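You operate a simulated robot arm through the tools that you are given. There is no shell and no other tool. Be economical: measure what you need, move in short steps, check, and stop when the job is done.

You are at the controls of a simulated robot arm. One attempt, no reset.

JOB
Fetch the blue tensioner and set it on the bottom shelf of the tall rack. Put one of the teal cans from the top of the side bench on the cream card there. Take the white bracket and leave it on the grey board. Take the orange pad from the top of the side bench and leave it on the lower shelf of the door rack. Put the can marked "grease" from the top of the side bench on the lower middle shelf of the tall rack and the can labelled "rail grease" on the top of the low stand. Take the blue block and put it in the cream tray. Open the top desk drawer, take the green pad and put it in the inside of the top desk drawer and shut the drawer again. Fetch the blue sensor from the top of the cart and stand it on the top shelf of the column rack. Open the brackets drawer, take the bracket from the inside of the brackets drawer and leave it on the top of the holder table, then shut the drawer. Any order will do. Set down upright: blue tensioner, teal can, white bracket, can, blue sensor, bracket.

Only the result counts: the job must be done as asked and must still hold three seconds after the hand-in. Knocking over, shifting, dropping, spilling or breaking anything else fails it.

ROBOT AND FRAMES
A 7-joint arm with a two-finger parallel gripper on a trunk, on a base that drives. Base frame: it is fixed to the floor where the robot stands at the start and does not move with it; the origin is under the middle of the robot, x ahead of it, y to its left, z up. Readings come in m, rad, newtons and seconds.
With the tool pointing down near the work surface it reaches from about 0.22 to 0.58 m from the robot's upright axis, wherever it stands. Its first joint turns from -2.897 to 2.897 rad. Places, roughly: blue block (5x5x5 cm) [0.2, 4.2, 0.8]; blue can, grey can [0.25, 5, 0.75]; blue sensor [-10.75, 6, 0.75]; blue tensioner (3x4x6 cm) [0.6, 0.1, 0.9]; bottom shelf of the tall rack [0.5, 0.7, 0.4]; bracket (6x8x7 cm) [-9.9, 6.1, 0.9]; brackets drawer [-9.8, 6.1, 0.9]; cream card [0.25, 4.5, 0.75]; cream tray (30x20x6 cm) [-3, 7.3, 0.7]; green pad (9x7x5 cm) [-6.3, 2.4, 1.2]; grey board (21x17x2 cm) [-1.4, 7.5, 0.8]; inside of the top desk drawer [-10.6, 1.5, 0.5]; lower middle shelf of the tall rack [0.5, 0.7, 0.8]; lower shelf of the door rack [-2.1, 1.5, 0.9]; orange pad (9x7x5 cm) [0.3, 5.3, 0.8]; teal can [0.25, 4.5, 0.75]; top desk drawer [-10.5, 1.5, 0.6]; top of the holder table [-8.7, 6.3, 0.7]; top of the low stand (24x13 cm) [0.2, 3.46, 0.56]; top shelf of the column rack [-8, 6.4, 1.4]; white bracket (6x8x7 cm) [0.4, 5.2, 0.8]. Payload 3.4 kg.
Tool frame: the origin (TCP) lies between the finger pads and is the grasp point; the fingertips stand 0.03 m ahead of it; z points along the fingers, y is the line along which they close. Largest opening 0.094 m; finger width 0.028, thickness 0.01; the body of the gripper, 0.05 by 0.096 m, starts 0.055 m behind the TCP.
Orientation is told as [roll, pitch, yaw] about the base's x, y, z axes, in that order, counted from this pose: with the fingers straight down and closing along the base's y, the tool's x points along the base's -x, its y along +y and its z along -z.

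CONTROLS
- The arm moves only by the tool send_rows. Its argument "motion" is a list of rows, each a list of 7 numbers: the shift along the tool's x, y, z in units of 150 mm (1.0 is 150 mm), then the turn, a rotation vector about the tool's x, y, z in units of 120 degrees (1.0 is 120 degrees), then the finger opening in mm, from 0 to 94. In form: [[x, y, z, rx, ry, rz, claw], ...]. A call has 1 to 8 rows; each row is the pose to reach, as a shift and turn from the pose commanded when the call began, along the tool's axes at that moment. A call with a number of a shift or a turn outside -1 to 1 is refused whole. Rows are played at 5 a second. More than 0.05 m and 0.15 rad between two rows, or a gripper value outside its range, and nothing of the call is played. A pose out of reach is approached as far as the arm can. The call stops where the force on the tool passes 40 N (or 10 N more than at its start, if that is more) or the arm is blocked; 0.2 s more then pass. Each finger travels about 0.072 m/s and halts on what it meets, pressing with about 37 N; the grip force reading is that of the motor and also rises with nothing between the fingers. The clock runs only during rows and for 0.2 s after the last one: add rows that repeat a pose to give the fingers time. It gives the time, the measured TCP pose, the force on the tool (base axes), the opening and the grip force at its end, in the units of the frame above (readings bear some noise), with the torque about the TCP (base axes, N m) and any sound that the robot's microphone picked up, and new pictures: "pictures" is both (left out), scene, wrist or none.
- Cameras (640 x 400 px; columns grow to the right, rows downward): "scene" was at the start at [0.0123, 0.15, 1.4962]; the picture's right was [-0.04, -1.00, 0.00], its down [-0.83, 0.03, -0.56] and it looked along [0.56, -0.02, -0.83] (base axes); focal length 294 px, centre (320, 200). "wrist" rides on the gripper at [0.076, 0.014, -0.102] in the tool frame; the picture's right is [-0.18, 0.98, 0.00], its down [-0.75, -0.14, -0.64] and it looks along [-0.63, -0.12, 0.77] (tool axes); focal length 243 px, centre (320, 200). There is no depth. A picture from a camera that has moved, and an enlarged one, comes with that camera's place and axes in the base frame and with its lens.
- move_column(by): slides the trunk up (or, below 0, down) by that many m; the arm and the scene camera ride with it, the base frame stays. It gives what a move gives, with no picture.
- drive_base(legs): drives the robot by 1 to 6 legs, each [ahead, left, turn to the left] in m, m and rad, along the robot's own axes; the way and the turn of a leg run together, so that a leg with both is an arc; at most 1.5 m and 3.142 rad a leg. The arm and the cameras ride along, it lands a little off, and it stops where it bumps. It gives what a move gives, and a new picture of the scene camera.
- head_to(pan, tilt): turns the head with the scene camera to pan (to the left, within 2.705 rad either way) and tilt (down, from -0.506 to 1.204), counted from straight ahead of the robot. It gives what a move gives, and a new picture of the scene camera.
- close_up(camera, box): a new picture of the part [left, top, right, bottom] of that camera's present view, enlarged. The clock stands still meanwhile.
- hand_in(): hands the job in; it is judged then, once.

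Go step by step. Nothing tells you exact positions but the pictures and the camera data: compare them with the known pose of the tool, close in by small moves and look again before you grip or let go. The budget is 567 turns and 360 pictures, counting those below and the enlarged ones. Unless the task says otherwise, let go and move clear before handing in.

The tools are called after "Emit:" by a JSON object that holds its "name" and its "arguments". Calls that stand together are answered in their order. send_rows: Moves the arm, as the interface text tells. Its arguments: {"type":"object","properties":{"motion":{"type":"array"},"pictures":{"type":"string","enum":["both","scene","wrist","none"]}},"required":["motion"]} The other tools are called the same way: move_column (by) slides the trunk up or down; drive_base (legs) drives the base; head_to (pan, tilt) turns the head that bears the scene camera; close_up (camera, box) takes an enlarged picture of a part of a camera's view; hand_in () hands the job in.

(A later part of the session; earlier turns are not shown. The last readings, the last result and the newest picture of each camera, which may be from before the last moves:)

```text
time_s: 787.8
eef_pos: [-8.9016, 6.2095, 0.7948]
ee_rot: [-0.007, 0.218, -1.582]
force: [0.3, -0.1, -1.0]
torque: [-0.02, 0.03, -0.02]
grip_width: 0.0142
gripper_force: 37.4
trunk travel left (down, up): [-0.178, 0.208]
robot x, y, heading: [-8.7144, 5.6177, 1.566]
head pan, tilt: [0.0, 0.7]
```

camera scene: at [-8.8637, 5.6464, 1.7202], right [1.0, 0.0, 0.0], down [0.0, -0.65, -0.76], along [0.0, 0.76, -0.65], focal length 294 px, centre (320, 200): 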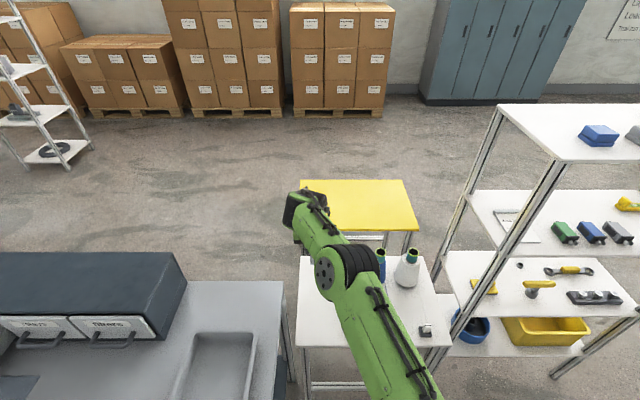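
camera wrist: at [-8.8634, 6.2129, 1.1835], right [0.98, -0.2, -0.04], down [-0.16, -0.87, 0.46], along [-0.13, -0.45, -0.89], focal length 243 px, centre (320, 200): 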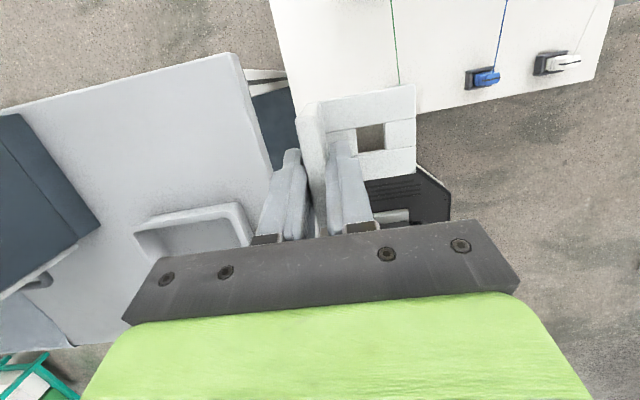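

Emit:
{"name": "send_rows", "arguments": {"motion": [[-0.006, 0, 0.026, 0, 0, 0, 2]], "pictures": "none"}}

Emit:
{"name": "send_rows", "arguments": {"motion": [[-0.006, 0, 0.026, 0, 0, 0, 2]], "pictures": "none"}}

Emit:
{"name": "send_rows", "arguments": {"motion": [[-0.006, 0, 0.026, 0, 0, 0, 2]], "pictures": "wrist"}}

```text
time_s: 788.2
eef_pos: [-8.901, 6.2114, 0.79]
ee_rot: [-0.007, 0.221, -1.581]
force: [-0.1, -0.4, -1.1]
torque: [0.01, 0.0, 0.01]
grip_width: 0.0145
gripper_force: 37.0
trunk travel left (down, up): [-0.178, 0.208]
robot x, y, heading: [-8.7114, 5.6155, 1.571]
head pan, tilt: [0.0, 0.7]
```

```text
time_s: 788.6
eef_pos: [-8.9017, 6.211, 0.7868]
ee_rot: [-0.007, 0.22, -1.581]
force: [-0.3, 0.2, -0.5]
torque: [0.01, 0.0, -0.03]
grip_width: 0.0139
gripper_force: 37.0
trunk travel left (down, up): [-0.178, 0.208]
robot x, y, heading: [-8.7104, 5.6171, 1.575]
head pan, tilt: [0.0, 0.7]
```

```text
time_s: 789.0
eef_pos: [-8.9014, 6.2095, 0.7818]
ee_rot: [-0.006, 0.221, -1.581]
force: [0.0, -0.7, -1.4]
torque: [0.02, 0.05, -0.03]
grip_width: 0.014
gripper_force: 37.2
trunk travel left (down, up): [-0.178, 0.208]
robot x, y, heading: [-8.7119, 5.6185, 1.565]
head pan, tilt: [0.0, 0.7]
camera wrist: at [-8.8854, 6.2616, 0.8993], right [0.98, -0.19, -0.05], down [-0.15, -0.87, 0.46], along [-0.13, -0.45, -0.88], focal length 243 px, centre (320, 200)
```

wrist: 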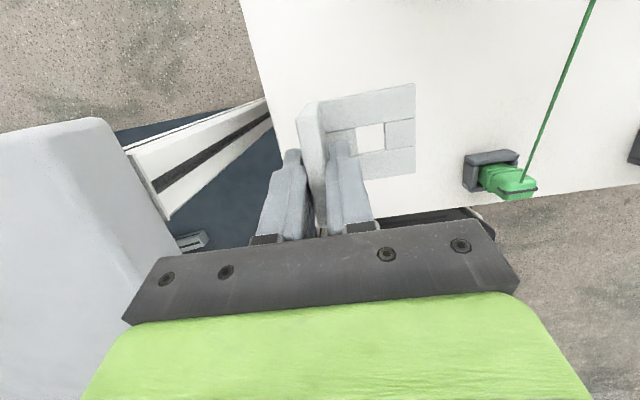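

Emit:
{"name": "send_rows", "arguments": {"motion": [[-0.006, 0, 0.026, 0, 0, 0, 2], [-0.01, 0, 0.045, 0, 0, 0, 2]], "pictures": "none"}}

Emit:
{"name": "send_rows", "arguments": {"motion": [[-0.006, 0, 0.026, 0, 0, 0, 2]], "pictures": "none"}}

Emit:
{"name": "send_rows", "arguments": {"motion": [[-0.006, 0, 0.026, 0, 0, 0, 2]], "pictures": "none"}}

```text
time_s: 789.6
eef_pos: [-8.9029, 6.2107, 0.7758]
ee_rot: [-0.008, 0.22, -1.581]
force: [0.3, 0.8, -1.6]
torque: [0.02, 0.0, 0.01]
grip_width: 0.014
gripper_force: 36.9
trunk travel left (down, up): [-0.178, 0.208]
robot x, y, heading: [-8.7133, 5.6193, 1.564]
head pan, tilt: [0.0, 0.7]
```

```text
time_s: 790.0
eef_pos: [-8.9013, 6.2088, 0.7731]
ee_rot: [-0.007, 0.221, -1.582]
force: [0.7, -1.0, -2.1]
torque: [-0.01, -0.01, -0.04]
grip_width: 0.0138
gripper_force: 37.2
trunk travel left (down, up): [-0.178, 0.208]
robot x, y, heading: [-8.7065, 5.6162, 1.565]
head pan, tilt: [0.0, 0.7]
```

```text
time_s: 790.4
eef_pos: [-8.9017, 6.2092, 0.7665]
ee_rot: [-0.007, 0.219, -1.581]
force: [0.4, -0.3, -1.0]
torque: [-0.02, 0.01, -0.04]
grip_width: 0.014
gripper_force: 37.6
trunk travel left (down, up): [-0.178, 0.208]
robot x, y, heading: [-8.7107, 5.6234, 1.572]
head pan, tilt: [0.0, 0.7]
```

Emit:
{"name": "send_rows", "arguments": {"motion": [[-0.006, 0, 0.026, 0, 0, 0, 2]], "pictures": "none"}}

Emit:
{"name": "send_rows", "arguments": {"motion": [[-0.006, 0, 0.026, 0, 0, 0, 2]], "pictures": "none"}}

Emit:
{"name": "send_rows", "arguments": {"motion": [[-0.006, 0, 0.026, 0, 0, 0, 2]], "pictures": "wrist"}}

```text
time_s: 790.8
eef_pos: [-8.9016, 6.2102, 0.7639]
ee_rot: [-0.008, 0.219, -1.583]
force: [-0.1, 0.5, -1.5]
torque: [0.02, 0.0, -0.01]
grip_width: 0.014
gripper_force: 37.2
trunk travel left (down, up): [-0.178, 0.208]
robot x, y, heading: [-8.7125, 5.6172, 1.573]
head pan, tilt: [0.0, 0.7]
```

```text
time_s: 791.2
eef_pos: [-8.9022, 6.2095, 0.7587]
ee_rot: [-0.007, 0.219, -1.583]
force: [-0.9, -0.5, -1.5]
torque: [-0.05, -0.01, 0.0]
grip_width: 0.0138
gripper_force: 37.1
trunk travel left (down, up): [-0.178, 0.208]
robot x, y, heading: [-8.7077, 5.6176, 1.565]
head pan, tilt: [0.0, 0.7]
```

```text
time_s: 791.6
eef_pos: [-8.9014, 6.2102, 0.754]
ee_rot: [-0.006, 0.218, -1.582]
force: [0.6, 0.0, -1.5]
torque: [0.01, 0.03, 0.03]
grip_width: 0.0141
gripper_force: 36.6
trunk travel left (down, up): [-0.178, 0.208]
robot x, y, heading: [-8.7129, 5.6172, 1.568]
head pan, tilt: [0.0, 0.7]
camera wrist: at [-8.886, 6.2612, 0.8722], right [0.98, -0.19, -0.05], down [-0.15, -0.87, 0.46], along [-0.13, -0.45, -0.89], focal length 243 px, centre (320, 200)
```

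wrist: 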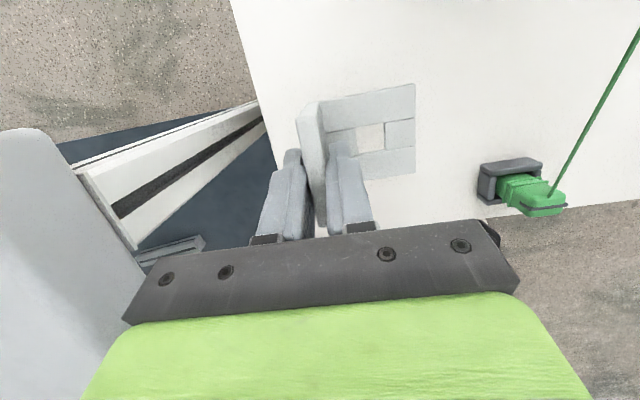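

Emit:
{"name": "send_rows", "arguments": {"motion": [[-0.006, 0, 0.026, 0, 0, 0, 2]], "pictures": "none"}}

Emit:
{"name": "send_rows", "arguments": {"motion": [[-0.006, 0, 0.026, 0, 0, 0, 2]], "pictures": "none"}}

Emit:
{"name": "send_rows", "arguments": {"motion": [[-0.006, 0, 0.026, 0, 0, 0, 2]], "pictures": "none"}}

```text
time_s: 792.0
eef_pos: [-8.9014, 6.2096, 0.7507]
ee_rot: [-0.007, 0.221, -1.581]
force: [-0.1, 0.5, -2.1]
torque: [-0.04, 0.02, 0.04]
grip_width: 0.0141
gripper_force: 37.2
trunk travel left (down, up): [-0.178, 0.208]
robot x, y, heading: [-8.7118, 5.6189, 1.568]
head pan, tilt: [0.0, 0.7]
```

```text
time_s: 792.4
eef_pos: [-8.9015, 6.2103, 0.7473]
ee_rot: [-0.006, 0.22, -1.581]
force: [0.5, 0.6, -1.4]
torque: [0.0, 0.0, 0.04]
grip_width: 0.014
gripper_force: 36.9
trunk travel left (down, up): [-0.178, 0.208]
robot x, y, heading: [-8.7094, 5.617, 1.565]
head pan, tilt: [0.0, 0.7]
```

```text
time_s: 792.8
eef_pos: [-8.9013, 6.2091, 0.7418]
ee_rot: [-0.006, 0.22, -1.581]
force: [-0.5, 0.1, -1.5]
torque: [-0.02, -0.01, 0.0]
grip_width: 0.0139
gripper_force: 36.8
trunk travel left (down, up): [-0.178, 0.208]
robot x, y, heading: [-8.713, 5.621, 1.568]
head pan, tilt: [0.0, 0.7]
```

Emit:
{"name": "send_rows", "arguments": {"motion": [[-0.006, 0, 0.026, 0, 0, 0, 2]], "pictures": "none"}}

Emit:
{"name": "send_rows", "arguments": {"motion": [[-0.006, 0, 0.026, 0, 0, 0, 2]], "pictures": "none"}}

Emit:
{"name": "send_rows", "arguments": {"motion": [[-0.006, 0, 0.026, 0, 0, 0, 2]], "pictures": "none"}}

```text
time_s: 793.2
eef_pos: [-8.9014, 6.2101, 0.7394]
ee_rot: [-0.008, 0.22, -1.582]
force: [0.2, 0.5, -1.7]
torque: [0.0, 0.01, 0.01]
grip_width: 0.0139
gripper_force: 36.9
trunk travel left (down, up): [-0.178, 0.208]
robot x, y, heading: [-8.7105, 5.6194, 1.564]
head pan, tilt: [0.0, 0.7]
```

```text
time_s: 793.6
eef_pos: [-8.9025, 6.2096, 0.7357]
ee_rot: [-0.007, 0.218, -1.582]
force: [-0.2, 0.3, -1.7]
torque: [-0.01, -0.01, -0.01]
grip_width: 0.0139
gripper_force: 37.8
trunk travel left (down, up): [-0.178, 0.208]
robot x, y, heading: [-8.7132, 5.6186, 1.567]
head pan, tilt: [0.0, 0.7]
```

```text
time_s: 794.0
eef_pos: [-8.9024, 6.2107, 0.732]
ee_rot: [-0.007, 0.22, -1.58]
force: [-0.5, 0.2, -0.9]
torque: [-0.01, 0.03, 0.01]
grip_width: 0.014
gripper_force: 36.8
trunk travel left (down, up): [-0.178, 0.208]
robot x, y, heading: [-8.7142, 5.6173, 1.567]
head pan, tilt: [0.0, 0.7]
```

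Emit:
{"name": "send_rows", "arguments": {"motion": [[-0.006, 0, 0.026, 0, 0, 0, 2]], "pictures": "none"}}

Emit:
{"name": "send_rows", "arguments": {"motion": [[-0.006, 0, 0.026, 0, 0, 0, 2]], "pictures": "none"}}

Emit:
{"name": "send_rows", "arguments": {"motion": [[-0.006, 0, 0.026, 0, 0, 0, 2]], "pictures": "wrist"}}

```text
time_s: 794.4
eef_pos: [-8.9021, 6.2094, 0.7271]
ee_rot: [-0.006, 0.221, -1.582]
force: [-0.4, -0.2, -1.0]
torque: [0.0, 0.0, 0.0]
grip_width: 0.0138
gripper_force: 37.2
trunk travel left (down, up): [-0.178, 0.208]
robot x, y, heading: [-8.7109, 5.6172, 1.564]
head pan, tilt: [0.0, 0.7]
```

```text
time_s: 794.8
eef_pos: [-8.9015, 6.2093, 0.7238]
ee_rot: [-0.008, 0.219, -1.581]
force: [0.3, -0.6, -2.0]
torque: [-0.01, 0.05, -0.01]
grip_width: 0.0138
gripper_force: 36.8
trunk travel left (down, up): [-0.178, 0.208]
robot x, y, heading: [-8.7095, 5.6159, 1.571]
head pan, tilt: [0.0, 0.7]
```

```text
time_s: 795.2
eef_pos: [-8.9033, 6.2068, 0.7197]
ee_rot: [-0.006, 0.218, -1.581]
force: [-0.3, 0.1, -1.4]
torque: [0.03, -0.01, 0.0]
grip_width: 0.0139
gripper_force: 36.6
out of reach, approached as far as the arm can: row 1
trunk travel left (down, up): [-0.178, 0.208]
robot x, y, heading: [-8.7109, 5.6164, 1.565]
head pan, tilt: [0.0, 0.7]
camera wrist: at [-8.887, 6.2589, 0.8371], right [0.98, -0.19, -0.05], down [-0.15, -0.87, 0.46], along [-0.13, -0.45, -0.89], focal length 243 px, centre (320, 200)
```

wrist: 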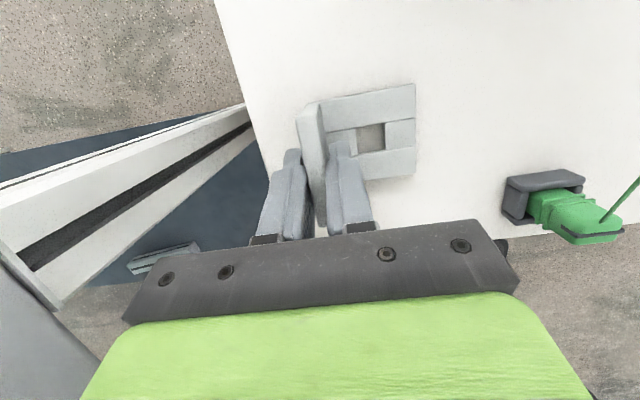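

Emit:
{"name": "move_column", "arguments": {"by": -0.006}}

Emit:
{"name": "move_column", "arguments": {"by": -0.006}}

```text
time_s: 795.7
eef_pos: [-8.9042, 6.2088, 0.7161]
ee_rot: [-0.008, 0.224, -1.58]
force: [-1.3, -0.2, 10.6]
torque: [-0.18, -0.04, -0.03]
grip_width: 0.0139
gripper_force: 37.1
trunk travel left (down, up): [-0.172, 0.214]
robot x, y, heading: [-8.7137, 5.6185, 1.566]
head pan, tilt: [0.0, 0.7]
```

```text
time_s: 796.3
eef_pos: [-8.9036, 6.2081, 0.7137]
ee_rot: [-0.012, 0.232, -1.581]
force: [-3.3, 0.0, 32.9]
torque: [0.22, -0.07, -0.03]
grip_width: 0.014
gripper_force: 37.3
trunk travel left (down, up): [-0.166, 0.22]
robot x, y, heading: [-8.7127, 5.613, 1.567]
head pan, tilt: [0.0, 0.7]
```

Contact at z 0.716. Back up a few mm and release.

Emit:
{"name": "move_column", "arguments": {"by": 0.006}}

Emit:
{"name": "send_rows", "arguments": {"motion": [[0, 0, 0, 0, 0, 0, 10], [0, 0, 0, 0, 0, 0, 26], [0, 0, 0, 0, 0, 0, 30], [0, 0, 0, 0, 0, 0, 30]], "pictures": "wrist"}}

Emit:
{"name": "move_column", "arguments": {"by": 0.25}}

Emit:
{"name": "close_up", "arguments": {"camera": "wrist", "box": [0, 0, 640, 400]}}

```text
time_s: 796.8
eef_pos: [-8.9016, 6.2063, 0.7143]
ee_rot: [-0.005, 0.218, -1.583]
force: [-0.7, 2.9, 11.2]
torque: [0.6, -0.1, 0.14]
grip_width: 0.0138
gripper_force: 37.0
trunk travel left (down, up): [-0.172, 0.214]
robot x, y, heading: [-8.7114, 5.6176, 1.57]
head pan, tilt: [0.0, 0.7]
```

```text
time_s: 797.8
eef_pos: [-8.9032, 6.2066, 0.7144]
ee_rot: [-0.007, 0.22, -1.581]
force: [0.1, 0.6, -0.2]
torque: [0.02, -0.04, -0.02]
grip_width: 0.03
gripper_force: 0.1
trunk travel left (down, up): [-0.172, 0.214]
robot x, y, heading: [-8.7113, 5.6165, 1.567]
head pan, tilt: [0.0, 0.7]
camera wrist: at [-8.8867, 6.2588, 0.8314], right [0.98, -0.19, -0.05], down [-0.15, -0.87, 0.46], along [-0.13, -0.45, -0.89], focal length 243 px, centre (320, 200)
```

wrist: 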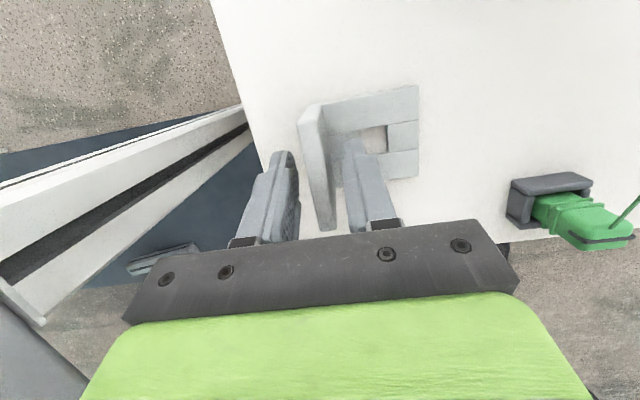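

```text
time_s: 800.1
eef_pos: [-8.9024, 6.206, 0.9271]
ee_rot: [-0.007, 0.22, -1.581]
force: [0.4, 0.4, 0.8]
torque: [-0.01, -0.01, 0.0]
grip_width: 0.0299
gripper_force: 0.0
out of reach, approached as far as the arm can: row 1
trunk travel left (down, up): [-0.386, 0.0]
robot x, y, heading: [-8.7099, 5.6162, 1.571]
head pan, tilt: [0.0, 0.7]
```

```text
1.00 times, centred on (320, 200) of wrist (not enlarged: the box is as wide or as high as the picture)
camera zoom: at [-8.8868, 6.259, 1.0447], right [0.98, -0.19, -0.05], down [-0.15, -0.87, 0.46], along [-0.13, -0.45, -0.89], focal length 243 px, centre (320, 200)
```

zoom: 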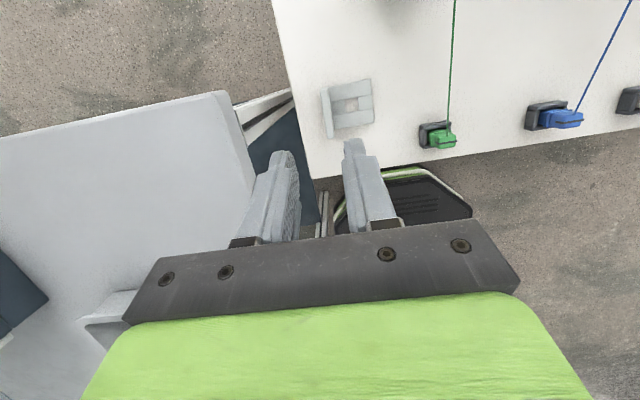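

Emit:
{"name": "drive_base", "arguments": {"legs": [[-0.6, 0, 0], [0, 0.9, 0]]}}

Emit:
{"name": "send_rows", "arguments": {"motion": [[0, 0, 0, 0, 0.07, 0, 30], [0, 0, 0, 0, 0.14, 0, 20], [0, 0, 0, 0, 0.21, 0, 2], [0, 0, 0, 0, 0.28, 0, 2], [0, 0, 0, 0, 0.35, 0, 2], [0, 0, 0, 0, 0.42, 0, 2], [0, 0, 0, 0, 0.49, 0, 2], [0, 0, 0, 0, 0.56, 0, 2]], "pictures": "both"}}

```text
time_s: 807.9
eef_pos: [-9.7961, 5.6197, 0.9264]
ee_rot: [-0.007, 0.221, -1.604]
force: [-0.2, -0.3, 0.0]
torque: [0.04, -0.01, -0.03]
grip_width: 0.0301
gripper_force: 0.1
trunk travel left (down, up): [-0.386, 0.0]
robot x, y, heading: [-9.6168, 5.0289, 1.546]
head pan, tilt: [0.0, 0.7]
camera scene: at [-9.7684, 5.0575, 1.7274], right [1.0, -0.03, 0.0], down [-0.02, -0.64, -0.76], along [0.02, 0.76, -0.64], focal length 294 px, centre (320, 200)
```

scene: 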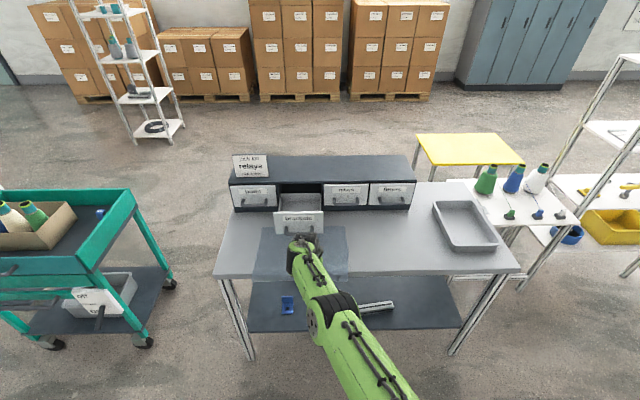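

```text
time_s: 809.7
eef_pos: [-9.7936, 5.6209, 0.9277]
ee_rot: [-0.034, 1.393, -1.636]
force: [0.9, 0.2, -0.2]
torque: [0.02, 0.02, 0.02]
grip_width: 0.002
gripper_force: 0.0
out of reach, approached as far as the arm can: row 2, 3
trunk travel left (down, up): [-0.386, 0.0]
robot x, y, heading: [-9.6196, 5.0259, 1.544]
head pan, tilt: [0.0, 0.7]
camera scene: at [-9.7671, 5.0581, 1.7275], right [1.0, -0.03, 0.0], down [-0.02, -0.64, -0.76], along [0.02, 0.76, -0.64], focal length 294 px, centre (320, 200)
camera wrist: at [-9.7818, 5.5329, 1.021], right [0.98, -0.06, -0.19], down [-0.17, -0.76, -0.63], along [-0.1, 0.65, -0.75], focal length 243 px, centre (320, 200)
```

scene: 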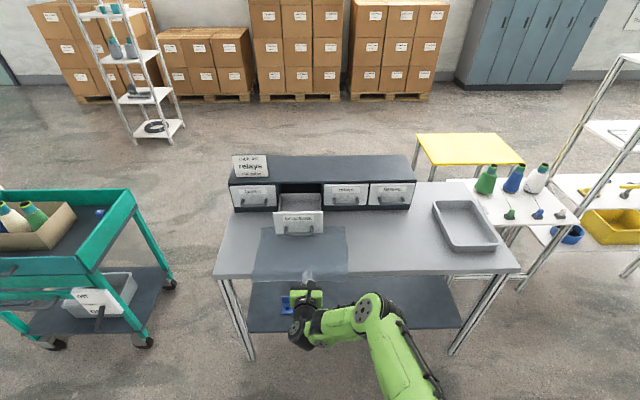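
wrist: 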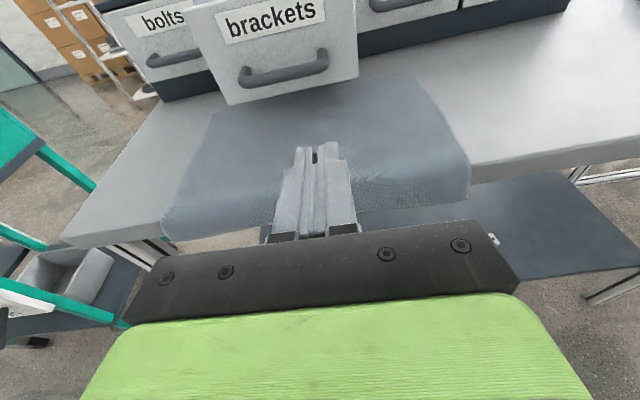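

Emit:
{"name": "drive_base", "arguments": {"legs": [[0, 0.03, 0.026]]}}

Emit:
{"name": "send_rows", "arguments": {"motion": [[0.08, 0, 0, 0, 0, 0, 2]], "pictures": "none"}}

Emit:
{"name": "drive_base", "arguments": {"legs": [[0.19, 0, 0]]}}

Emit:
{"name": "close_up", "arguments": {"camera": "wrist", "box": [0, 0, 640, 400]}}

```text
time_s: 810.5
eef_pos: [-9.8393, 5.6169, 0.9278]
ee_rot: [-0.035, 1.393, -1.609]
force: [-1.2, -0.5, 0.2]
torque: [0.01, 0.02, 0.0]
grip_width: 0.0018
gripper_force: 0.1
trunk travel left (down, up): [-0.386, 0.0]
robot x, y, heading: [-9.6489, 5.0335, 1.565]
head pan, tilt: [0.0, 0.7]
camera scene: at [-9.7984, 5.0539, 1.7274], right [1.0, 0.0, 0.0], down [0.0, -0.64, -0.76], along [0.0, 0.76, -0.64], focal length 294 px, centre (320, 200)
```

scene: 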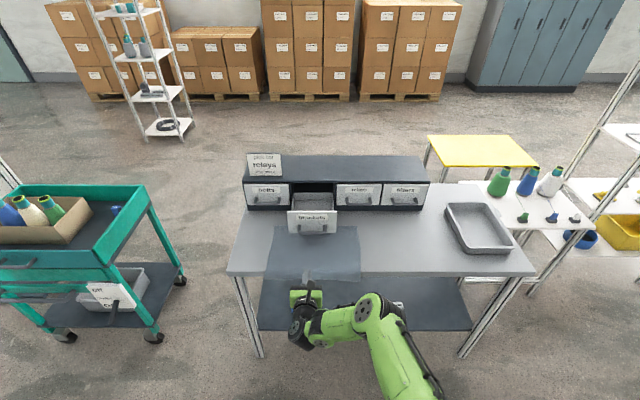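

```text
time_s: 810.9
eef_pos: [-9.8379, 5.6193, 0.9392]
ee_rot: [-0.043, 1.394, -1.619]
force: [-0.2, -0.7, -0.1]
torque: [-0.02, 0.01, 0.01]
grip_width: 0.002
gripper_force: 0.1
trunk travel left (down, up): [-0.386, 0.0]
robot x, y, heading: [-9.6466, 5.0324, 1.569]
head pan, tilt: [0.0, 0.7]
```

```text
time_s: 812.5
eef_pos: [-9.8431, 5.8077, 0.938]
ee_rot: [-0.037, 1.392, -1.607]
force: [0.0, -0.3, 0.3]
torque: [0.0, 0.01, 0.0]
grip_width: 0.0023
gripper_force: 0.1
trunk travel left (down, up): [-0.386, 0.0]
robot x, y, heading: [-9.648, 5.2169, 1.576]
head pan, tilt: [0.0, 0.7]
camera scene: at [-9.7986, 5.2439, 1.7274], right [1.0, 0.0, 0.0], down [0.0, -0.64, -0.76], along [0.0, 0.76, -0.64], focal length 294 px, centre (320, 200)
```

scene: 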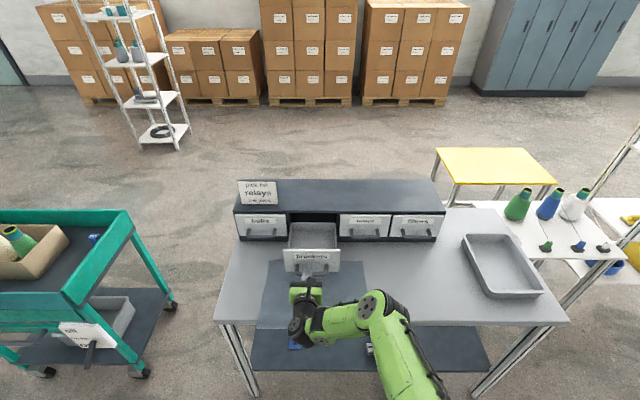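

```text
1.00 times, centred on (320, 200) of wrist (not enlarged: the box is as wide or as high as the picture)
camera zoom: at [-9.8275, 5.7203, 1.0322], right [0.98, -0.03, -0.19], down [-0.15, -0.77, -0.63], along [-0.12, 0.64, -0.76], focal length 243 px, centre (320, 200)
```

zoom: 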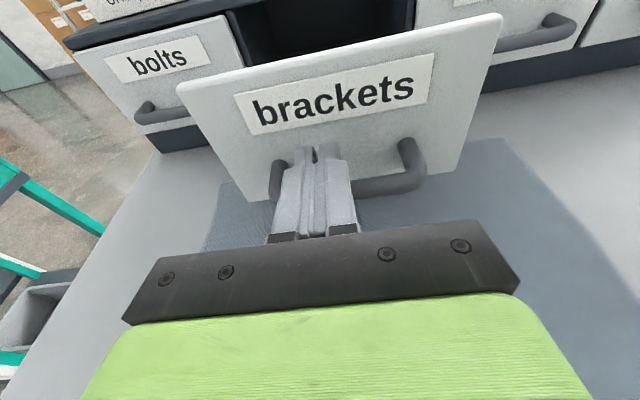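

Emit:
{"name": "drive_base", "arguments": {"legs": [[0.13, 0, 0]]}}

Emit:
{"name": "drive_base", "arguments": {"legs": [[0.06, 0, 0]]}}

Emit:
{"name": "close_up", "arguments": {"camera": "wrist", "box": [0, 0, 640, 400]}}

```text
time_s: 813.7
eef_pos: [-9.8439, 5.937, 0.9379]
ee_rot: [-0.036, 1.392, -1.608]
force: [-0.5, -0.6, 0.2]
torque: [0.02, -0.03, -0.01]
grip_width: 0.0019
gripper_force: 0.1
trunk travel left (down, up): [-0.386, 0.0]
robot x, y, heading: [-9.6472, 5.3478, 1.575]
head pan, tilt: [0.0, 0.7]
camera scene: at [-9.7991, 5.3736, 1.7274], right [1.0, 0.01, 0.0], down [0.0, -0.64, -0.76], along [0.0, 0.76, -0.64], focal length 294 px, centre (320, 200)
```

scene: 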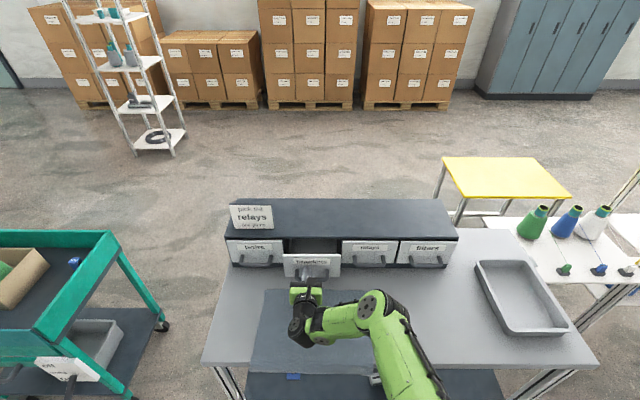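

```text
time_s: 814.7
eef_pos: [-9.844, 5.9979, 0.9379]
ee_rot: [-0.037, 1.392, -1.605]
force: [0.4, 0.1, -0.4]
torque: [0.03, 0.01, -0.02]
grip_width: 0.002
gripper_force: 0.0
trunk travel left (down, up): [-0.386, 0.0]
robot x, y, heading: [-9.6488, 5.4067, 1.577]
head pan, tilt: [0.0, 0.7]
```

```text
refused: no pictures are left
```

Emit:
{"name": "drive_base", "arguments": {"legs": [[0.012, 0, 0]]}}

```text
time_s: 815.5
eef_pos: [-9.8437, 6.0066, 0.9395]
ee_rot: [-0.037, 1.396, -1.606]
force: [1.7, -11.2, 2.5]
torque: [0.17, -0.09, -0.09]
grip_width: 0.0019
gripper_force: 0.0
trunk travel left (down, up): [-0.386, 0.0]
robot x, y, heading: [-9.6523, 5.4194, 1.574]
head pan, tilt: [0.0, 0.7]
```

Emit:
{"name": "drive_base", "arguments": {"legs": [[0.006, 0, 0]]}}

```text
time_s: 816.6
eef_pos: [-9.8465, 6.0062, 0.9375]
ee_rot: [-0.042, 1.39, -1.605]
force: [2.0, -15.8, 7.7]
torque: [0.35, -0.01, -0.11]
grip_width: 0.0038
gripper_force: 1.7
trunk travel left (down, up): [-0.386, 0.0]
robot x, y, heading: [-9.6478, 5.4247, 1.581]
head pan, tilt: [0.0, 0.7]
stopped in leg 1: the force on the tool passed its limit at 41 N (the readings are from after the stop); the commanded pose is now the measured one
```

The bracket drawer is shut against its stop (same contact point as before). The picture budget is used up, so I continue by readings and the positions I triangulated earlier: sensor about (-10.756, 6.08, 0.80). First I back off and set the tool.

Emit:
{"name": "drive_base", "arguments": {"legs": [[-0.55, 0, -0.01]]}}

Emit:
{"name": "send_rows", "arguments": {"motion": [[0, 0, 0, 0, -0.066, 0, 40], [0, 0, 0, 0, -0.132, 0, 80], [0, 0, 0, 0, -0.198, 0, 94], [0, 0, 0, 0, -0.264, 0, 94], [0, 0, 0, 0, -0.33, 0, 94]], "pictures": "none"}}

```text
time_s: 819.8
eef_pos: [-9.8409, 5.4542, 0.9354]
ee_rot: [-0.035, 1.388, -1.603]
force: [-0.4, 0.4, 0.7]
torque: [-0.02, 0.03, 0.02]
grip_width: 0.0021
gripper_force: 0.0
trunk travel left (down, up): [-0.386, 0.0]
robot x, y, heading: [-9.6453, 4.8702, 1.571]
head pan, tilt: [0.0, 0.7]
```

```text
time_s: 821.0
eef_pos: [-9.8408, 5.4558, 0.9347]
ee_rot: [-0.009, 0.695, -1.576]
force: [0.0, 0.0, 0.3]
torque: [-0.02, -0.02, -0.02]
grip_width: 0.0939
gripper_force: 0.0
trunk travel left (down, up): [-0.386, 0.0]
robot x, y, heading: [-9.6482, 4.8677, 1.57]
head pan, tilt: [0.0, 0.7]
no pictures are left
```

Emit:
{"name": "send_rows", "arguments": {"motion": [[0.15, 0.16, -0.18, 0, 0, 0, 94], [0.3, 0.32, -0.36, 0, 0, 0, 94], [0.45, 0.48, -0.54, 0, 0, 0, 94], [0.6, 0.64, -0.72, 0, 0, 0, 94]], "pictures": "none"}}

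Emit:
{"name": "move_column", "arguments": {"by": -0.15}}

Emit:
{"name": "send_rows", "arguments": {"motion": [[0.15, 0.16, -0.18, 0, 0, 0, 94], [0.3, 0.32, -0.36, 0, 0, 0, 94], [0.45, 0.48, -0.54, 0, 0, 0, 94], [0.6, 0.63, -0.72, 0, 0, 0, 94]], "pictures": "none"}}

Emit:
{"name": "move_column", "arguments": {"by": -0.15}}

```text
time_s: 822.0
eef_pos: [-9.7423, 5.4549, 1.0762]
ee_rot: [-0.007, 0.692, -1.577]
force: [0.4, -0.3, 0.7]
torque: [0.01, 0.05, 0.01]
grip_width: 0.0942
gripper_force: 0.1
trunk travel left (down, up): [-0.386, 0.0]
robot x, y, heading: [-9.6464, 4.8686, 1.57]
head pan, tilt: [0.0, 0.7]
no pictures are left
```

```text
time_s: 823.7
eef_pos: [-9.7432, 5.4547, 0.9258]
ee_rot: [-0.009, 0.694, -1.574]
force: [0.3, 0.0, -0.9]
torque: [0.01, -0.01, -0.01]
grip_width: 0.0941
gripper_force: 0.0
trunk travel left (down, up): [-0.236, 0.15]
robot x, y, heading: [-9.6485, 4.8627, 1.574]
head pan, tilt: [0.0, 0.7]
```

```text
time_s: 824.7
eef_pos: [-9.6482, 5.4562, 1.0652]
ee_rot: [-0.008, 0.694, -1.574]
force: [-0.7, 0.2, -0.1]
torque: [-0.02, 0.01, 0.01]
grip_width: 0.094
gripper_force: 0.0
trunk travel left (down, up): [-0.236, 0.15]
robot x, y, heading: [-9.6405, 4.866, 1.571]
head pan, tilt: [0.0, 0.7]
no pictures are left
```

```text
time_s: 826.5
eef_pos: [-9.6486, 5.4571, 0.9143]
ee_rot: [-0.009, 0.696, -1.573]
force: [1.4, -0.2, -0.2]
torque: [0.0, 0.0, 0.0]
grip_width: 0.0938
gripper_force: 0.1
trunk travel left (down, up): [-0.086, 0.3]
robot x, y, heading: [-9.6483, 4.868, 1.572]
head pan, tilt: [0.0, 0.7]
```

Emit:
{"name": "send_rows", "arguments": {"motion": [[0.11, 0, 0.27, 0, 0, 0, 94], [0.22, 0, 0.54, 0, 0, 0, 94], [0.33, 0, 0.81, 0, 0, 0, 94], [0.4, 0, 0.98, 0, 0, 0, 94]], "pictures": "none"}}

```text
time_s: 827.5
eef_pos: [-9.6504, 5.5949, 0.839]
ee_rot: [-0.01, 0.692, -1.573]
force: [-0.6, -1.0, 0.9]
torque: [0.01, -0.01, 0.01]
grip_width: 0.0941
gripper_force: 0.1
trunk travel left (down, up): [-0.086, 0.3]
robot x, y, heading: [-9.6451, 4.865, 1.571]
head pan, tilt: [0.0, 0.7]
no pictures are left
```

Emit:
{"name": "send_rows", "arguments": {"motion": [[0.0, 0, -0.3, 0, 0, 0, 94], [0.03, 0, -0.6, 0, 0, 0, 94], [0.06, 0, -0.9, 0, 0, 0, 94]], "pictures": "none"}}

Emit:
{"name": "send_rows", "arguments": {"motion": [[0.05, 0, -0.25, 0, 0, 0, 94], [0.1, 0, -0.5, 0, 0, 0, 94]], "pictures": "none"}}

Emit:
{"name": "drive_base", "arguments": {"legs": [[0, 1.106, 0]]}}

```text
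time_s: 828.3
eef_pos: [-9.6499, 5.551, 0.8998]
ee_rot: [-0.007, 0.69, -1.574]
force: [-0.2, 1.1, -0.1]
torque: [0.0, -0.05, -0.01]
grip_width: 0.094
gripper_force: 0.1
out of reach, approached as far as the arm can: row 2, 3
trunk travel left (down, up): [-0.086, 0.3]
robot x, y, heading: [-9.6474, 4.8707, 1.573]
head pan, tilt: [0.0, 0.7]
no pictures are left
```

```text
time_s: 828.9
eef_pos: [-9.6419, 5.4905, 1.0179]
ee_rot: [-0.006, 0.687, -1.569]
force: [0.2, -3.0, 1.0]
torque: [0.12, 0.0, 0.0]
grip_width: 0.0941
gripper_force: 0.1
out of reach, approached as far as the arm can: row 1, 2
trunk travel left (down, up): [-0.086, 0.3]
robot x, y, heading: [-9.6459, 4.8658, 1.575]
head pan, tilt: [0.0, 0.7]
no pictures are left
```

```text
time_s: 834.5
eef_pos: [-10.7469, 5.4924, 1.0145]
ee_rot: [-0.006, 0.68, -1.559]
force: [-0.6, 0.2, 0.2]
torque: [-0.03, 0.0, -0.02]
grip_width: 0.0938
gripper_force: 0.1
trunk travel left (down, up): [-0.086, 0.3]
robot x, y, heading: [-10.7457, 4.8608, 1.578]
head pan, tilt: [0.0, 0.7]
```

Emit:
{"name": "drive_base", "arguments": {"legs": [[0.3, 0.008, -0.007]]}}

Emit:
{"name": "drive_base", "arguments": {"legs": [[0.165, 0, 0]]}}

```text
time_s: 836.5
eef_pos: [-10.7567, 5.7905, 1.0135]
ee_rot: [-0.005, 0.681, -1.564]
force: [-0.8, -0.4, -0.4]
torque: [-0.03, 0.0, 0.0]
grip_width: 0.0939
gripper_force: 0.0
trunk travel left (down, up): [-0.086, 0.3]
robot x, y, heading: [-10.7544, 5.1549, 1.579]
head pan, tilt: [0.0, 0.7]
```

```text
time_s: 838.0
eef_pos: [-10.7573, 5.9558, 1.0123]
ee_rot: [-0.006, 0.681, -1.562]
force: [-0.3, 0.9, -0.7]
torque: [-0.04, 0.0, 0.0]
grip_width: 0.0942
gripper_force: 0.0
trunk travel left (down, up): [-0.086, 0.3]
robot x, y, heading: [-10.7613, 5.3226, 1.582]
head pan, tilt: [0.0, 0.7]
```

Emit:
{"name": "send_rows", "arguments": {"motion": [[-0.12, 0, 0.09, 0, 0, 0, 94], [-0.25, 0, 0.18, 0, 0, 0, 94], [-0.25, 0, 0.45, 0, 0, 0, 94], [-0.25, 0, 0.7, 0, 0, 0, 94]], "pictures": "none"}}

```text
time_s: 839.0
eef_pos: [-10.7613, 5.9891, 0.9075]
ee_rot: [-0.007, 0.681, -1.563]
force: [0.2, -0.3, -0.4]
torque: [-0.01, 0.04, 0.0]
grip_width: 0.0938
gripper_force: 0.0
out of reach, approached as far as the arm can: row 1, 2
trunk travel left (down, up): [-0.086, 0.3]
robot x, y, heading: [-10.755, 5.323, 1.584]
head pan, tilt: [0.0, 0.7]
no pictures are left
```

Emit:
{"name": "send_rows", "arguments": {"motion": [[0, 0.035, 0.2, 0, 0, 0, 94], [0, 0.035, 0.4, 0, 0, 0, 94]], "pictures": "none"}}

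Emit:
{"name": "send_rows", "arguments": {"motion": [[0, 0, 0.07, 0, 0, 0, 94], [0, 0, 0.14, 0, 0, 0, 94]], "pictures": "none"}}

```text
time_s: 839.6
eef_pos: [-10.7581, 6.0297, 0.8608]
ee_rot: [-0.008, 0.682, -1.56]
force: [-0.4, 0.4, -0.1]
torque: [0.01, 0.03, -0.04]
grip_width: 0.094
gripper_force: 0.1
trunk travel left (down, up): [-0.086, 0.3]
robot x, y, heading: [-10.7551, 5.3227, 1.582]
head pan, tilt: [0.0, 0.7]
no pictures are left
```

```text
time_s: 840.2
eef_pos: [-10.7555, 6.0416, 0.8502]
ee_rot: [-0.004, 0.689, -1.559]
force: [-0.8, -5.5, 17.1]
torque: [-0.22, -1.04, -0.29]
grip_width: 0.0932
gripper_force: 0.1
trunk travel left (down, up): [-0.086, 0.3]
robot x, y, heading: [-10.7611, 5.3263, 1.575]
head pan, tilt: [0.0, 0.7]
no pictures are left
```

Emit:
{"name": "send_rows", "arguments": {"motion": [[0, 0, -0.1, 0, 0, 0, 94], [0, 0.08, -0.1, 0, 0, 0, 94], [0, 0.16, -0.1, 0, 0, 0, 94]], "pictures": "none"}}

Emit:
{"name": "send_rows", "arguments": {"motion": [[0, 0, 0.05, 0, 0, 0, 94], [0, 0, 0.09, 0, 0, 0, 94]], "pictures": "none"}}

```text
time_s: 841.0
eef_pos: [-10.7441, 6.0318, 0.8548]
ee_rot: [-0.011, 0.674, -1.549]
force: [-32.5, -13.3, -5.4]
torque: [-0.21, 0.77, -0.71]
grip_width: 0.0751
gripper_force: 0.0
trunk travel left (down, up): [-0.086, 0.3]
robot x, y, heading: [-10.7596, 5.3265, 1.581]
head pan, tilt: [0.0, 0.7]
no pictures are left
```

```text
time_s: 841.4
eef_pos: [-10.7477, 6.0327, 0.8559]
ee_rot: [-0.022, 0.676, -1.549]
force: [-19.3, -15.3, 10.6]
torque: [-0.29, -0.26, -0.79]
grip_width: 0.0823
gripper_force: 0.0
trunk travel left (down, up): [-0.086, 0.3]
robot x, y, heading: [-10.7607, 5.3244, 1.584]
head pan, tilt: [0.0, 0.7]
stopped in row 1: the force on the tool passed its limit at 48 N (the readings are from after the stop); the commanded pose is now the measured one
no pictures are left
```

Emit:
{"name": "send_rows", "arguments": {"motion": [[0, -0.02, -0.15, 0, 0.003, 0, 80], [0, -0.05, -0.3, 0, 0.004, 0, 70], [0, -0.062, -0.3, 0, 0.004, 0, 70], [0, -0.062, -0.3, 0, 0.004, 0, 70]], "pictures": "none"}}

```text
time_s: 842.4
eef_pos: [-10.7464, 6.0072, 0.8876]
ee_rot: [-0.019, 0.682, -1.556]
force: [-0.1, 0.0, -0.6]
torque: [-0.05, 0.0, 0.0]
grip_width: 0.0699
gripper_force: 0.1
trunk travel left (down, up): [-0.086, 0.3]
robot x, y, heading: [-10.7595, 5.3195, 1.577]
head pan, tilt: [0.0, 0.7]
no pictures are left
```

Emit:
{"name": "send_rows", "arguments": {"motion": [[0, -0.04, 0.0, -0.005, 0, 0, 70], [0, -0.075, 0.0, -0.009, 0, 0, 70], [0, -0.075, 0.1, -0.009, 0, 0, 70]], "pictures": "none"}}

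Emit:
{"name": "send_rows", "arguments": {"motion": [[0, 0, 0.07, 0, 0, 0, 70], [0, 0, 0.14, 0, 0, 0, 70]], "pictures": "none"}}

```text
time_s: 843.2
eef_pos: [-10.7589, 6.0162, 0.8767]
ee_rot: [0.001, 0.681, -1.558]
force: [-0.3, 0.0, 0.3]
torque: [-0.03, 0.0, -0.03]
grip_width: 0.0703
gripper_force: 0.0
trunk travel left (down, up): [-0.086, 0.3]
robot x, y, heading: [-10.7586, 5.3257, 1.577]
head pan, tilt: [0.0, 0.7]
no pictures are left
```

```text
time_s: 843.8
eef_pos: [-10.7589, 6.0284, 0.8583]
ee_rot: [0.0, 0.682, -1.557]
force: [0.1, -0.3, 0.2]
torque: [0.01, -0.01, -0.01]
grip_width: 0.0697
gripper_force: 0.1
trunk travel left (down, up): [-0.086, 0.3]
robot x, y, heading: [-10.7605, 5.3235, 1.578]
head pan, tilt: [0.0, 0.7]
no pictures are left
```

Emit:
{"name": "send_rows", "arguments": {"motion": [[0, 0, 0.04, 0, 0, 0, 70], [0, 0, 0.07, 0, 0, 0, 70]], "pictures": "none"}}

Emit:
{"name": "send_rows", "arguments": {"motion": [[0, 0, 0.04, 0, 0, 0, 70]], "pictures": "none"}}

```text
time_s: 844.4
eef_pos: [-10.7585, 6.0355, 0.8517]
ee_rot: [0.002, 0.683, -1.558]
force: [-0.2, 0.0, -0.6]
torque: [-0.02, 0.0, -0.02]
grip_width: 0.0701
gripper_force: 0.0
trunk travel left (down, up): [-0.086, 0.3]
robot x, y, heading: [-10.759, 5.3242, 1.585]
head pan, tilt: [0.0, 0.7]
no pictures are left
```

```text
time_s: 844.8
eef_pos: [-10.7599, 6.0395, 0.8468]
ee_rot: [0.001, 0.682, -1.556]
force: [-0.5, -0.5, 0.7]
torque: [-0.01, 0.03, 0.0]
grip_width: 0.0701
gripper_force: 0.0
trunk travel left (down, up): [-0.086, 0.3]
robot x, y, heading: [-10.7618, 5.3228, 1.585]
head pan, tilt: [0.0, 0.7]
no pictures are left
```

Emit:
{"name": "send_rows", "arguments": {"motion": [[0, 0, 0.04, 0, 0, 0, 70]], "pictures": "none"}}

Emit:
{"name": "send_rows", "arguments": {"motion": [[0, 0, 0.04, 0, 0, 0, 70]], "pictures": "none"}}

Emit:
{"name": "send_rows", "arguments": {"motion": [[0, 0, 0.04, 0, 0, 0, 70]], "pictures": "none"}}

```text
time_s: 845.2
eef_pos: [-10.7591, 6.0409, 0.8417]
ee_rot: [0.0, 0.684, -1.555]
force: [-0.7, -0.6, 0.0]
torque: [-0.01, -0.02, -0.02]
grip_width: 0.07
gripper_force: 0.1
trunk travel left (down, up): [-0.086, 0.3]
robot x, y, heading: [-10.7562, 5.3236, 1.581]
head pan, tilt: [0.0, 0.7]
no pictures are left
```

```text
time_s: 845.6
eef_pos: [-10.7592, 6.0471, 0.8376]
ee_rot: [0.001, 0.682, -1.557]
force: [-0.1, 0.1, 0.7]
torque: [-0.01, -0.01, 0.03]
grip_width: 0.07
gripper_force: 0.1
trunk travel left (down, up): [-0.086, 0.3]
robot x, y, heading: [-10.7548, 5.3228, 1.58]
head pan, tilt: [0.0, 0.7]
no pictures are left
```

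```text
time_s: 846.0
eef_pos: [-10.7602, 6.0496, 0.8335]
ee_rot: [0.0, 0.683, -1.556]
force: [0.5, 0.2, -0.1]
torque: [0.01, 0.02, 0.02]
grip_width: 0.07
gripper_force: 0.1
trunk travel left (down, up): [-0.086, 0.3]
robot x, y, heading: [-10.7589, 5.3225, 1.581]
head pan, tilt: [0.0, 0.7]
no pictures are left
```

Emit:
{"name": "send_rows", "arguments": {"motion": [[0, 0, 0.04, 0, 0, 0, 70]], "pictures": "none"}}

Emit:
{"name": "send_rows", "arguments": {"motion": [[0, 0, 0.04, 0, 0, 0, 70]], "pictures": "none"}}

Emit:
{"name": "send_rows", "arguments": {"motion": [[0, 0, 0.04, 0, 0, 0, 70]], "pictures": "none"}}

```text
time_s: 846.4
eef_pos: [-10.7602, 6.0534, 0.8268]
ee_rot: [0.0, 0.681, -1.558]
force: [-0.6, 1.0, -0.3]
torque: [-0.03, 0.0, -0.03]
grip_width: 0.0698
gripper_force: 0.2
trunk travel left (down, up): [-0.086, 0.3]
robot x, y, heading: [-10.7571, 5.3204, 1.582]
head pan, tilt: [0.0, 0.7]
no pictures are left
```

```text
time_s: 846.8
eef_pos: [-10.7603, 6.0564, 0.8222]
ee_rot: [-0.001, 0.683, -1.556]
force: [0.1, 0.1, -0.5]
torque: [0.0, -0.01, -0.01]
grip_width: 0.0699
gripper_force: 0.1
trunk travel left (down, up): [-0.086, 0.3]
robot x, y, heading: [-10.7587, 5.3247, 1.583]
head pan, tilt: [0.0, 0.7]
no pictures are left
```

```text
time_s: 847.2
eef_pos: [-10.7603, 6.0553, 0.8223]
ee_rot: [-0.001, 0.68, -1.558]
force: [0.5, -1.1, 0.0]
torque: [0.04, 0.0, -0.01]
grip_width: 0.0698
gripper_force: 0.0
out of reach, approached as far as the arm can: row 1
trunk travel left (down, up): [-0.086, 0.3]
robot x, y, heading: [-10.756, 5.3232, 1.583]
head pan, tilt: [0.0, 0.7]
no pictures are left
```

Emit:
{"name": "send_rows", "arguments": {"motion": [[0, 0, 0, 0, 0, 0, 55], [0, 0, 0, 0, 0, 0, 40], [0, 0, 0, 0, 0, 0, 25], [0, 0, 0, 0, 0, 0, 10], [0, 0, 0, 0, 0, 0, 10]], "pictures": "none"}}

```text
time_s: 848.4
eef_pos: [-10.7586, 6.0544, 0.8219]
ee_rot: [0.0, 0.683, -1.555]
force: [-0.2, 1.3, 0.1]
torque: [0.0, -0.05, 0.03]
grip_width: 0.0098
gripper_force: 0.2
trunk travel left (down, up): [-0.086, 0.3]
robot x, y, heading: [-10.7583, 5.3204, 1.584]
head pan, tilt: [0.0, 0.7]
no pictures are left
```

Emit:
{"name": "move_column", "arguments": {"by": -0.006}}

Emit:
{"name": "move_column", "arguments": {"by": -0.006}}

Emit:
{"name": "move_column", "arguments": {"by": -0.006}}

```text
time_s: 848.9
eef_pos: [-10.7598, 6.056, 0.8166]
ee_rot: [0.0, 0.685, -1.557]
force: [1.0, -0.9, 5.2]
torque: [0.1, 0.04, 0.01]
grip_width: 0.0101
gripper_force: 0.0
trunk travel left (down, up): [-0.08, 0.306]
robot x, y, heading: [-10.7547, 5.3263, 1.583]
head pan, tilt: [0.0, 0.7]
```

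```text
time_s: 849.5
eef_pos: [-10.76, 6.0555, 0.8174]
ee_rot: [0.0, 0.692, -1.557]
force: [-0.3, -4.1, 22.1]
torque: [0.57, 0.14, 0.04]
grip_width: 0.01
gripper_force: 0.2
trunk travel left (down, up): [-0.074, 0.312]
robot x, y, heading: [-10.76, 5.32, 1.581]
head pan, tilt: [0.0, 0.7]
```

```text
time_s: 850.0
eef_pos: [-10.7577, 6.0554, 0.798]
ee_rot: [-0.001, 0.669, -1.557]
force: [0.2, -0.2, 0.2]
torque: [0.01, 0.0, 0.0]
grip_width: 0.0097
gripper_force: 0.1
trunk travel left (down, up): [-0.068, 0.318]
robot x, y, heading: [-10.7563, 5.3276, 1.581]
head pan, tilt: [0.0, 0.7]
```

Emit:
{"name": "move_column", "arguments": {"by": 0.065}}

Emit:
{"name": "send_rows", "arguments": {"motion": [[0, -0.04, 0, 0, 0, 0, 40], [0, -0.04, 0, 0, 0, 0, 72], [0, -0.04, 0, 0, 0, 0, 72]], "pictures": "none"}}

Emit:
{"name": "drive_base", "arguments": {"legs": [[0.045, 0, 0]]}}

```text
time_s: 851.1
eef_pos: [-10.7592, 6.0557, 0.8706]
ee_rot: [0.0, 0.681, -1.556]
force: [0.3, 0.0, 0.4]
torque: [0.01, 0.03, -0.03]
grip_width: 0.0102
gripper_force: 0.0
trunk travel left (down, up): [-0.133, 0.253]
robot x, y, heading: [-10.7602, 5.3237, 1.586]
head pan, tilt: [0.0, 0.7]
```

```text
time_s: 851.9
eef_pos: [-10.7666, 6.0555, 0.871]
ee_rot: [0.001, 0.682, -1.557]
force: [0.3, 0.1, -0.5]
torque: [-0.03, 0.0, 0.01]
grip_width: 0.072
gripper_force: 0.0
trunk travel left (down, up): [-0.133, 0.253]
robot x, y, heading: [-10.7591, 5.3228, 1.585]
head pan, tilt: [0.0, 0.7]
no pictures are left
```

```text
time_s: 852.8
eef_pos: [-10.7657, 6.1023, 0.8682]
ee_rot: [0.0, 0.68, -1.556]
force: [-0.1, 0.7, 0.1]
torque: [-0.01, 0.0, 0.04]
grip_width: 0.072
gripper_force: 0.1
trunk travel left (down, up): [-0.133, 0.253]
robot x, y, heading: [-10.7625, 5.3685, 1.58]
head pan, tilt: [0.0, 0.7]
```

Emit:
{"name": "move_column", "arguments": {"by": -0.04}}

Emit:
{"name": "move_column", "arguments": {"by": -0.012}}

Emit:
{"name": "move_column", "arguments": {"by": -0.01}}

Emit:
{"name": "move_column", "arguments": {"by": -0.008}}

```text
time_s: 853.6
eef_pos: [-10.7665, 6.1007, 0.8303]
ee_rot: [0.0, 0.683, -1.556]
force: [-0.5, 0.3, 0.3]
torque: [0.02, 0.01, -0.02]
grip_width: 0.0719
gripper_force: 0.0
trunk travel left (down, up): [-0.093, 0.293]
robot x, y, heading: [-10.7605, 5.3683, 1.579]
head pan, tilt: [0.0, 0.7]
```

```text
time_s: 854.2
eef_pos: [-10.7663, 6.1013, 0.8176]
ee_rot: [0.002, 0.683, -1.555]
force: [-0.7, 0.1, -0.5]
torque: [0.03, 0.01, -0.01]
grip_width: 0.0721
gripper_force: 0.1
trunk travel left (down, up): [-0.081, 0.305]
robot x, y, heading: [-10.7606, 5.3683, 1.576]
head pan, tilt: [0.0, 0.7]
```

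```text
time_s: 854.8
eef_pos: [-10.7655, 6.1006, 0.8074]
ee_rot: [0.001, 0.684, -1.556]
force: [0.0, -0.8, 0.6]
torque: [-0.04, -0.02, -0.03]
grip_width: 0.072
gripper_force: 0.0
trunk travel left (down, up): [-0.071, 0.315]
robot x, y, heading: [-10.7585, 5.3697, 1.584]
head pan, tilt: [0.0, 0.7]
```

```text
time_s: 855.3
eef_pos: [-10.7662, 6.1009, 0.7997]
ee_rot: [0.0, 0.682, -1.556]
force: [0.0, -0.4, -0.1]
torque: [-0.02, 0.01, 0.0]
grip_width: 0.0719
gripper_force: 0.0
trunk travel left (down, up): [-0.063, 0.323]
robot x, y, heading: [-10.7616, 5.3711, 1.583]
head pan, tilt: [0.0, 0.7]
```

Emit:
{"name": "move_column", "arguments": {"by": -0.008}}

Emit:
{"name": "move_column", "arguments": {"by": -0.006}}

Emit:
{"name": "move_column", "arguments": {"by": -0.006}}

```text
time_s: 855.9
eef_pos: [-10.7665, 6.1017, 0.7911]
ee_rot: [-0.001, 0.683, -1.557]
force: [0.0, 0.6, -1.0]
torque: [-0.02, 0.03, 0.01]
grip_width: 0.0721
gripper_force: 0.1
trunk travel left (down, up): [-0.055, 0.331]
robot x, y, heading: [-10.7602, 5.3671, 1.582]
head pan, tilt: [0.0, 0.7]
```

```text
time_s: 856.5
eef_pos: [-10.7667, 6.1012, 0.7857]
ee_rot: [0.0, 0.684, -1.556]
force: [0.8, 0.2, 0.8]
torque: [0.0, -0.01, 0.02]
grip_width: 0.072
gripper_force: 0.0
trunk travel left (down, up): [-0.049, 0.337]
robot x, y, heading: [-10.7607, 5.37, 1.582]
head pan, tilt: [0.0, 0.7]
```

```text
time_s: 857.0
eef_pos: [-10.7653, 6.1001, 0.7788]
ee_rot: [0.0, 0.682, -1.555]
force: [0.3, 0.5, 0.2]
torque: [0.02, 0.02, -0.02]
grip_width: 0.072
gripper_force: 0.1
trunk travel left (down, up): [-0.043, 0.343]
robot x, y, heading: [-10.7592, 5.3708, 1.58]
head pan, tilt: [0.0, 0.7]
```

Emit:
{"name": "send_rows", "arguments": {"motion": [[0, 0, 0, 0, 0, 0, 58], [0, 0, 0, 0, 0, 0, 45], [0, 0, 0, 0, 0, 0, 32], [0, 0, 0, 0, 0, 0, 20], [0, 0, 0, 0, 0, 0, 10]], "pictures": "none"}}

```text
time_s: 858.2
eef_pos: [-10.7652, 6.1012, 0.7777]
ee_rot: [0.001, 0.68, -1.557]
force: [-0.3, 0.3, 1.4]
torque: [0.04, -0.03, 0.0]
grip_width: 0.0375
gripper_force: 37.5
trunk travel left (down, up): [-0.043, 0.343]
robot x, y, heading: [-10.7597, 5.3701, 1.578]
head pan, tilt: [0.0, 0.7]
no pictures are left
```

Emit:
{"name": "move_column", "arguments": {"by": 0.03}}

Emit:
{"name": "move_column", "arguments": {"by": 0.15}}

```text
time_s: 859.0
eef_pos: [-10.765, 6.1018, 0.8088]
ee_rot: [0.0, 0.681, -1.556]
force: [-0.2, -0.3, -0.8]
torque: [-0.01, 0.01, 0.0]
grip_width: 0.0375
gripper_force: 36.7
trunk travel left (down, up): [-0.073, 0.313]
robot x, y, heading: [-10.7626, 5.3668, 1.579]
head pan, tilt: [0.0, 0.7]
```

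```text
time_s: 860.7
eef_pos: [-10.7658, 6.1004, 0.9588]
ee_rot: [0.0, 0.68, -1.557]
force: [-0.3, 0.6, -1.6]
torque: [0.01, -0.01, 0.01]
grip_width: 0.0378
gripper_force: 36.7
trunk travel left (down, up): [-0.223, 0.163]
robot x, y, heading: [-10.7574, 5.3681, 1.587]
head pan, tilt: [0.0, 0.7]
```

Emit:
{"name": "drive_base", "arguments": {"legs": [[-0.6, 0, -0.012]]}}

Emit:
{"name": "move_column", "arguments": {"by": 0.163}}

Emit:
{"name": "drive_base", "arguments": {"legs": [[0, -1.3, 0], [0, -1.27, 0]]}}

```text
time_s: 864.1
eef_pos: [-10.7509, 5.5095, 0.9596]
ee_rot: [0.0, 0.683, -1.579]
force: [0.5, 0.6, -0.7]
torque: [0.03, -0.02, -0.01]
grip_width: 0.0375
gripper_force: 37.3
trunk travel left (down, up): [-0.223, 0.163]
robot x, y, heading: [-10.7553, 4.7787, 1.563]
head pan, tilt: [0.0, 0.7]
```

```text
time_s: 865.9
eef_pos: [-10.7513, 5.5098, 1.1223]
ee_rot: [0.001, 0.681, -1.578]
force: [-0.1, -0.9, -0.1]
torque: [-0.04, 0.03, 0.01]
grip_width: 0.0376
gripper_force: 36.8
trunk travel left (down, up): [-0.386, 0.0]
robot x, y, heading: [-10.7594, 4.7796, 1.561]
head pan, tilt: [0.0, 0.7]
```

```text
time_s: 878.5
eef_pos: [-8.1415, 5.4505, 1.1222]
ee_rot: [0.0, 0.682, -1.613]
force: [0.5, 0.3, -1.4]
torque: [0.03, -0.02, 0.01]
grip_width: 0.0374
gripper_force: 37.2
trunk travel left (down, up): [-0.386, 0.0]
robot x, y, heading: [-8.1771, 4.7182, 1.518]
head pan, tilt: [0.0, 0.7]
```

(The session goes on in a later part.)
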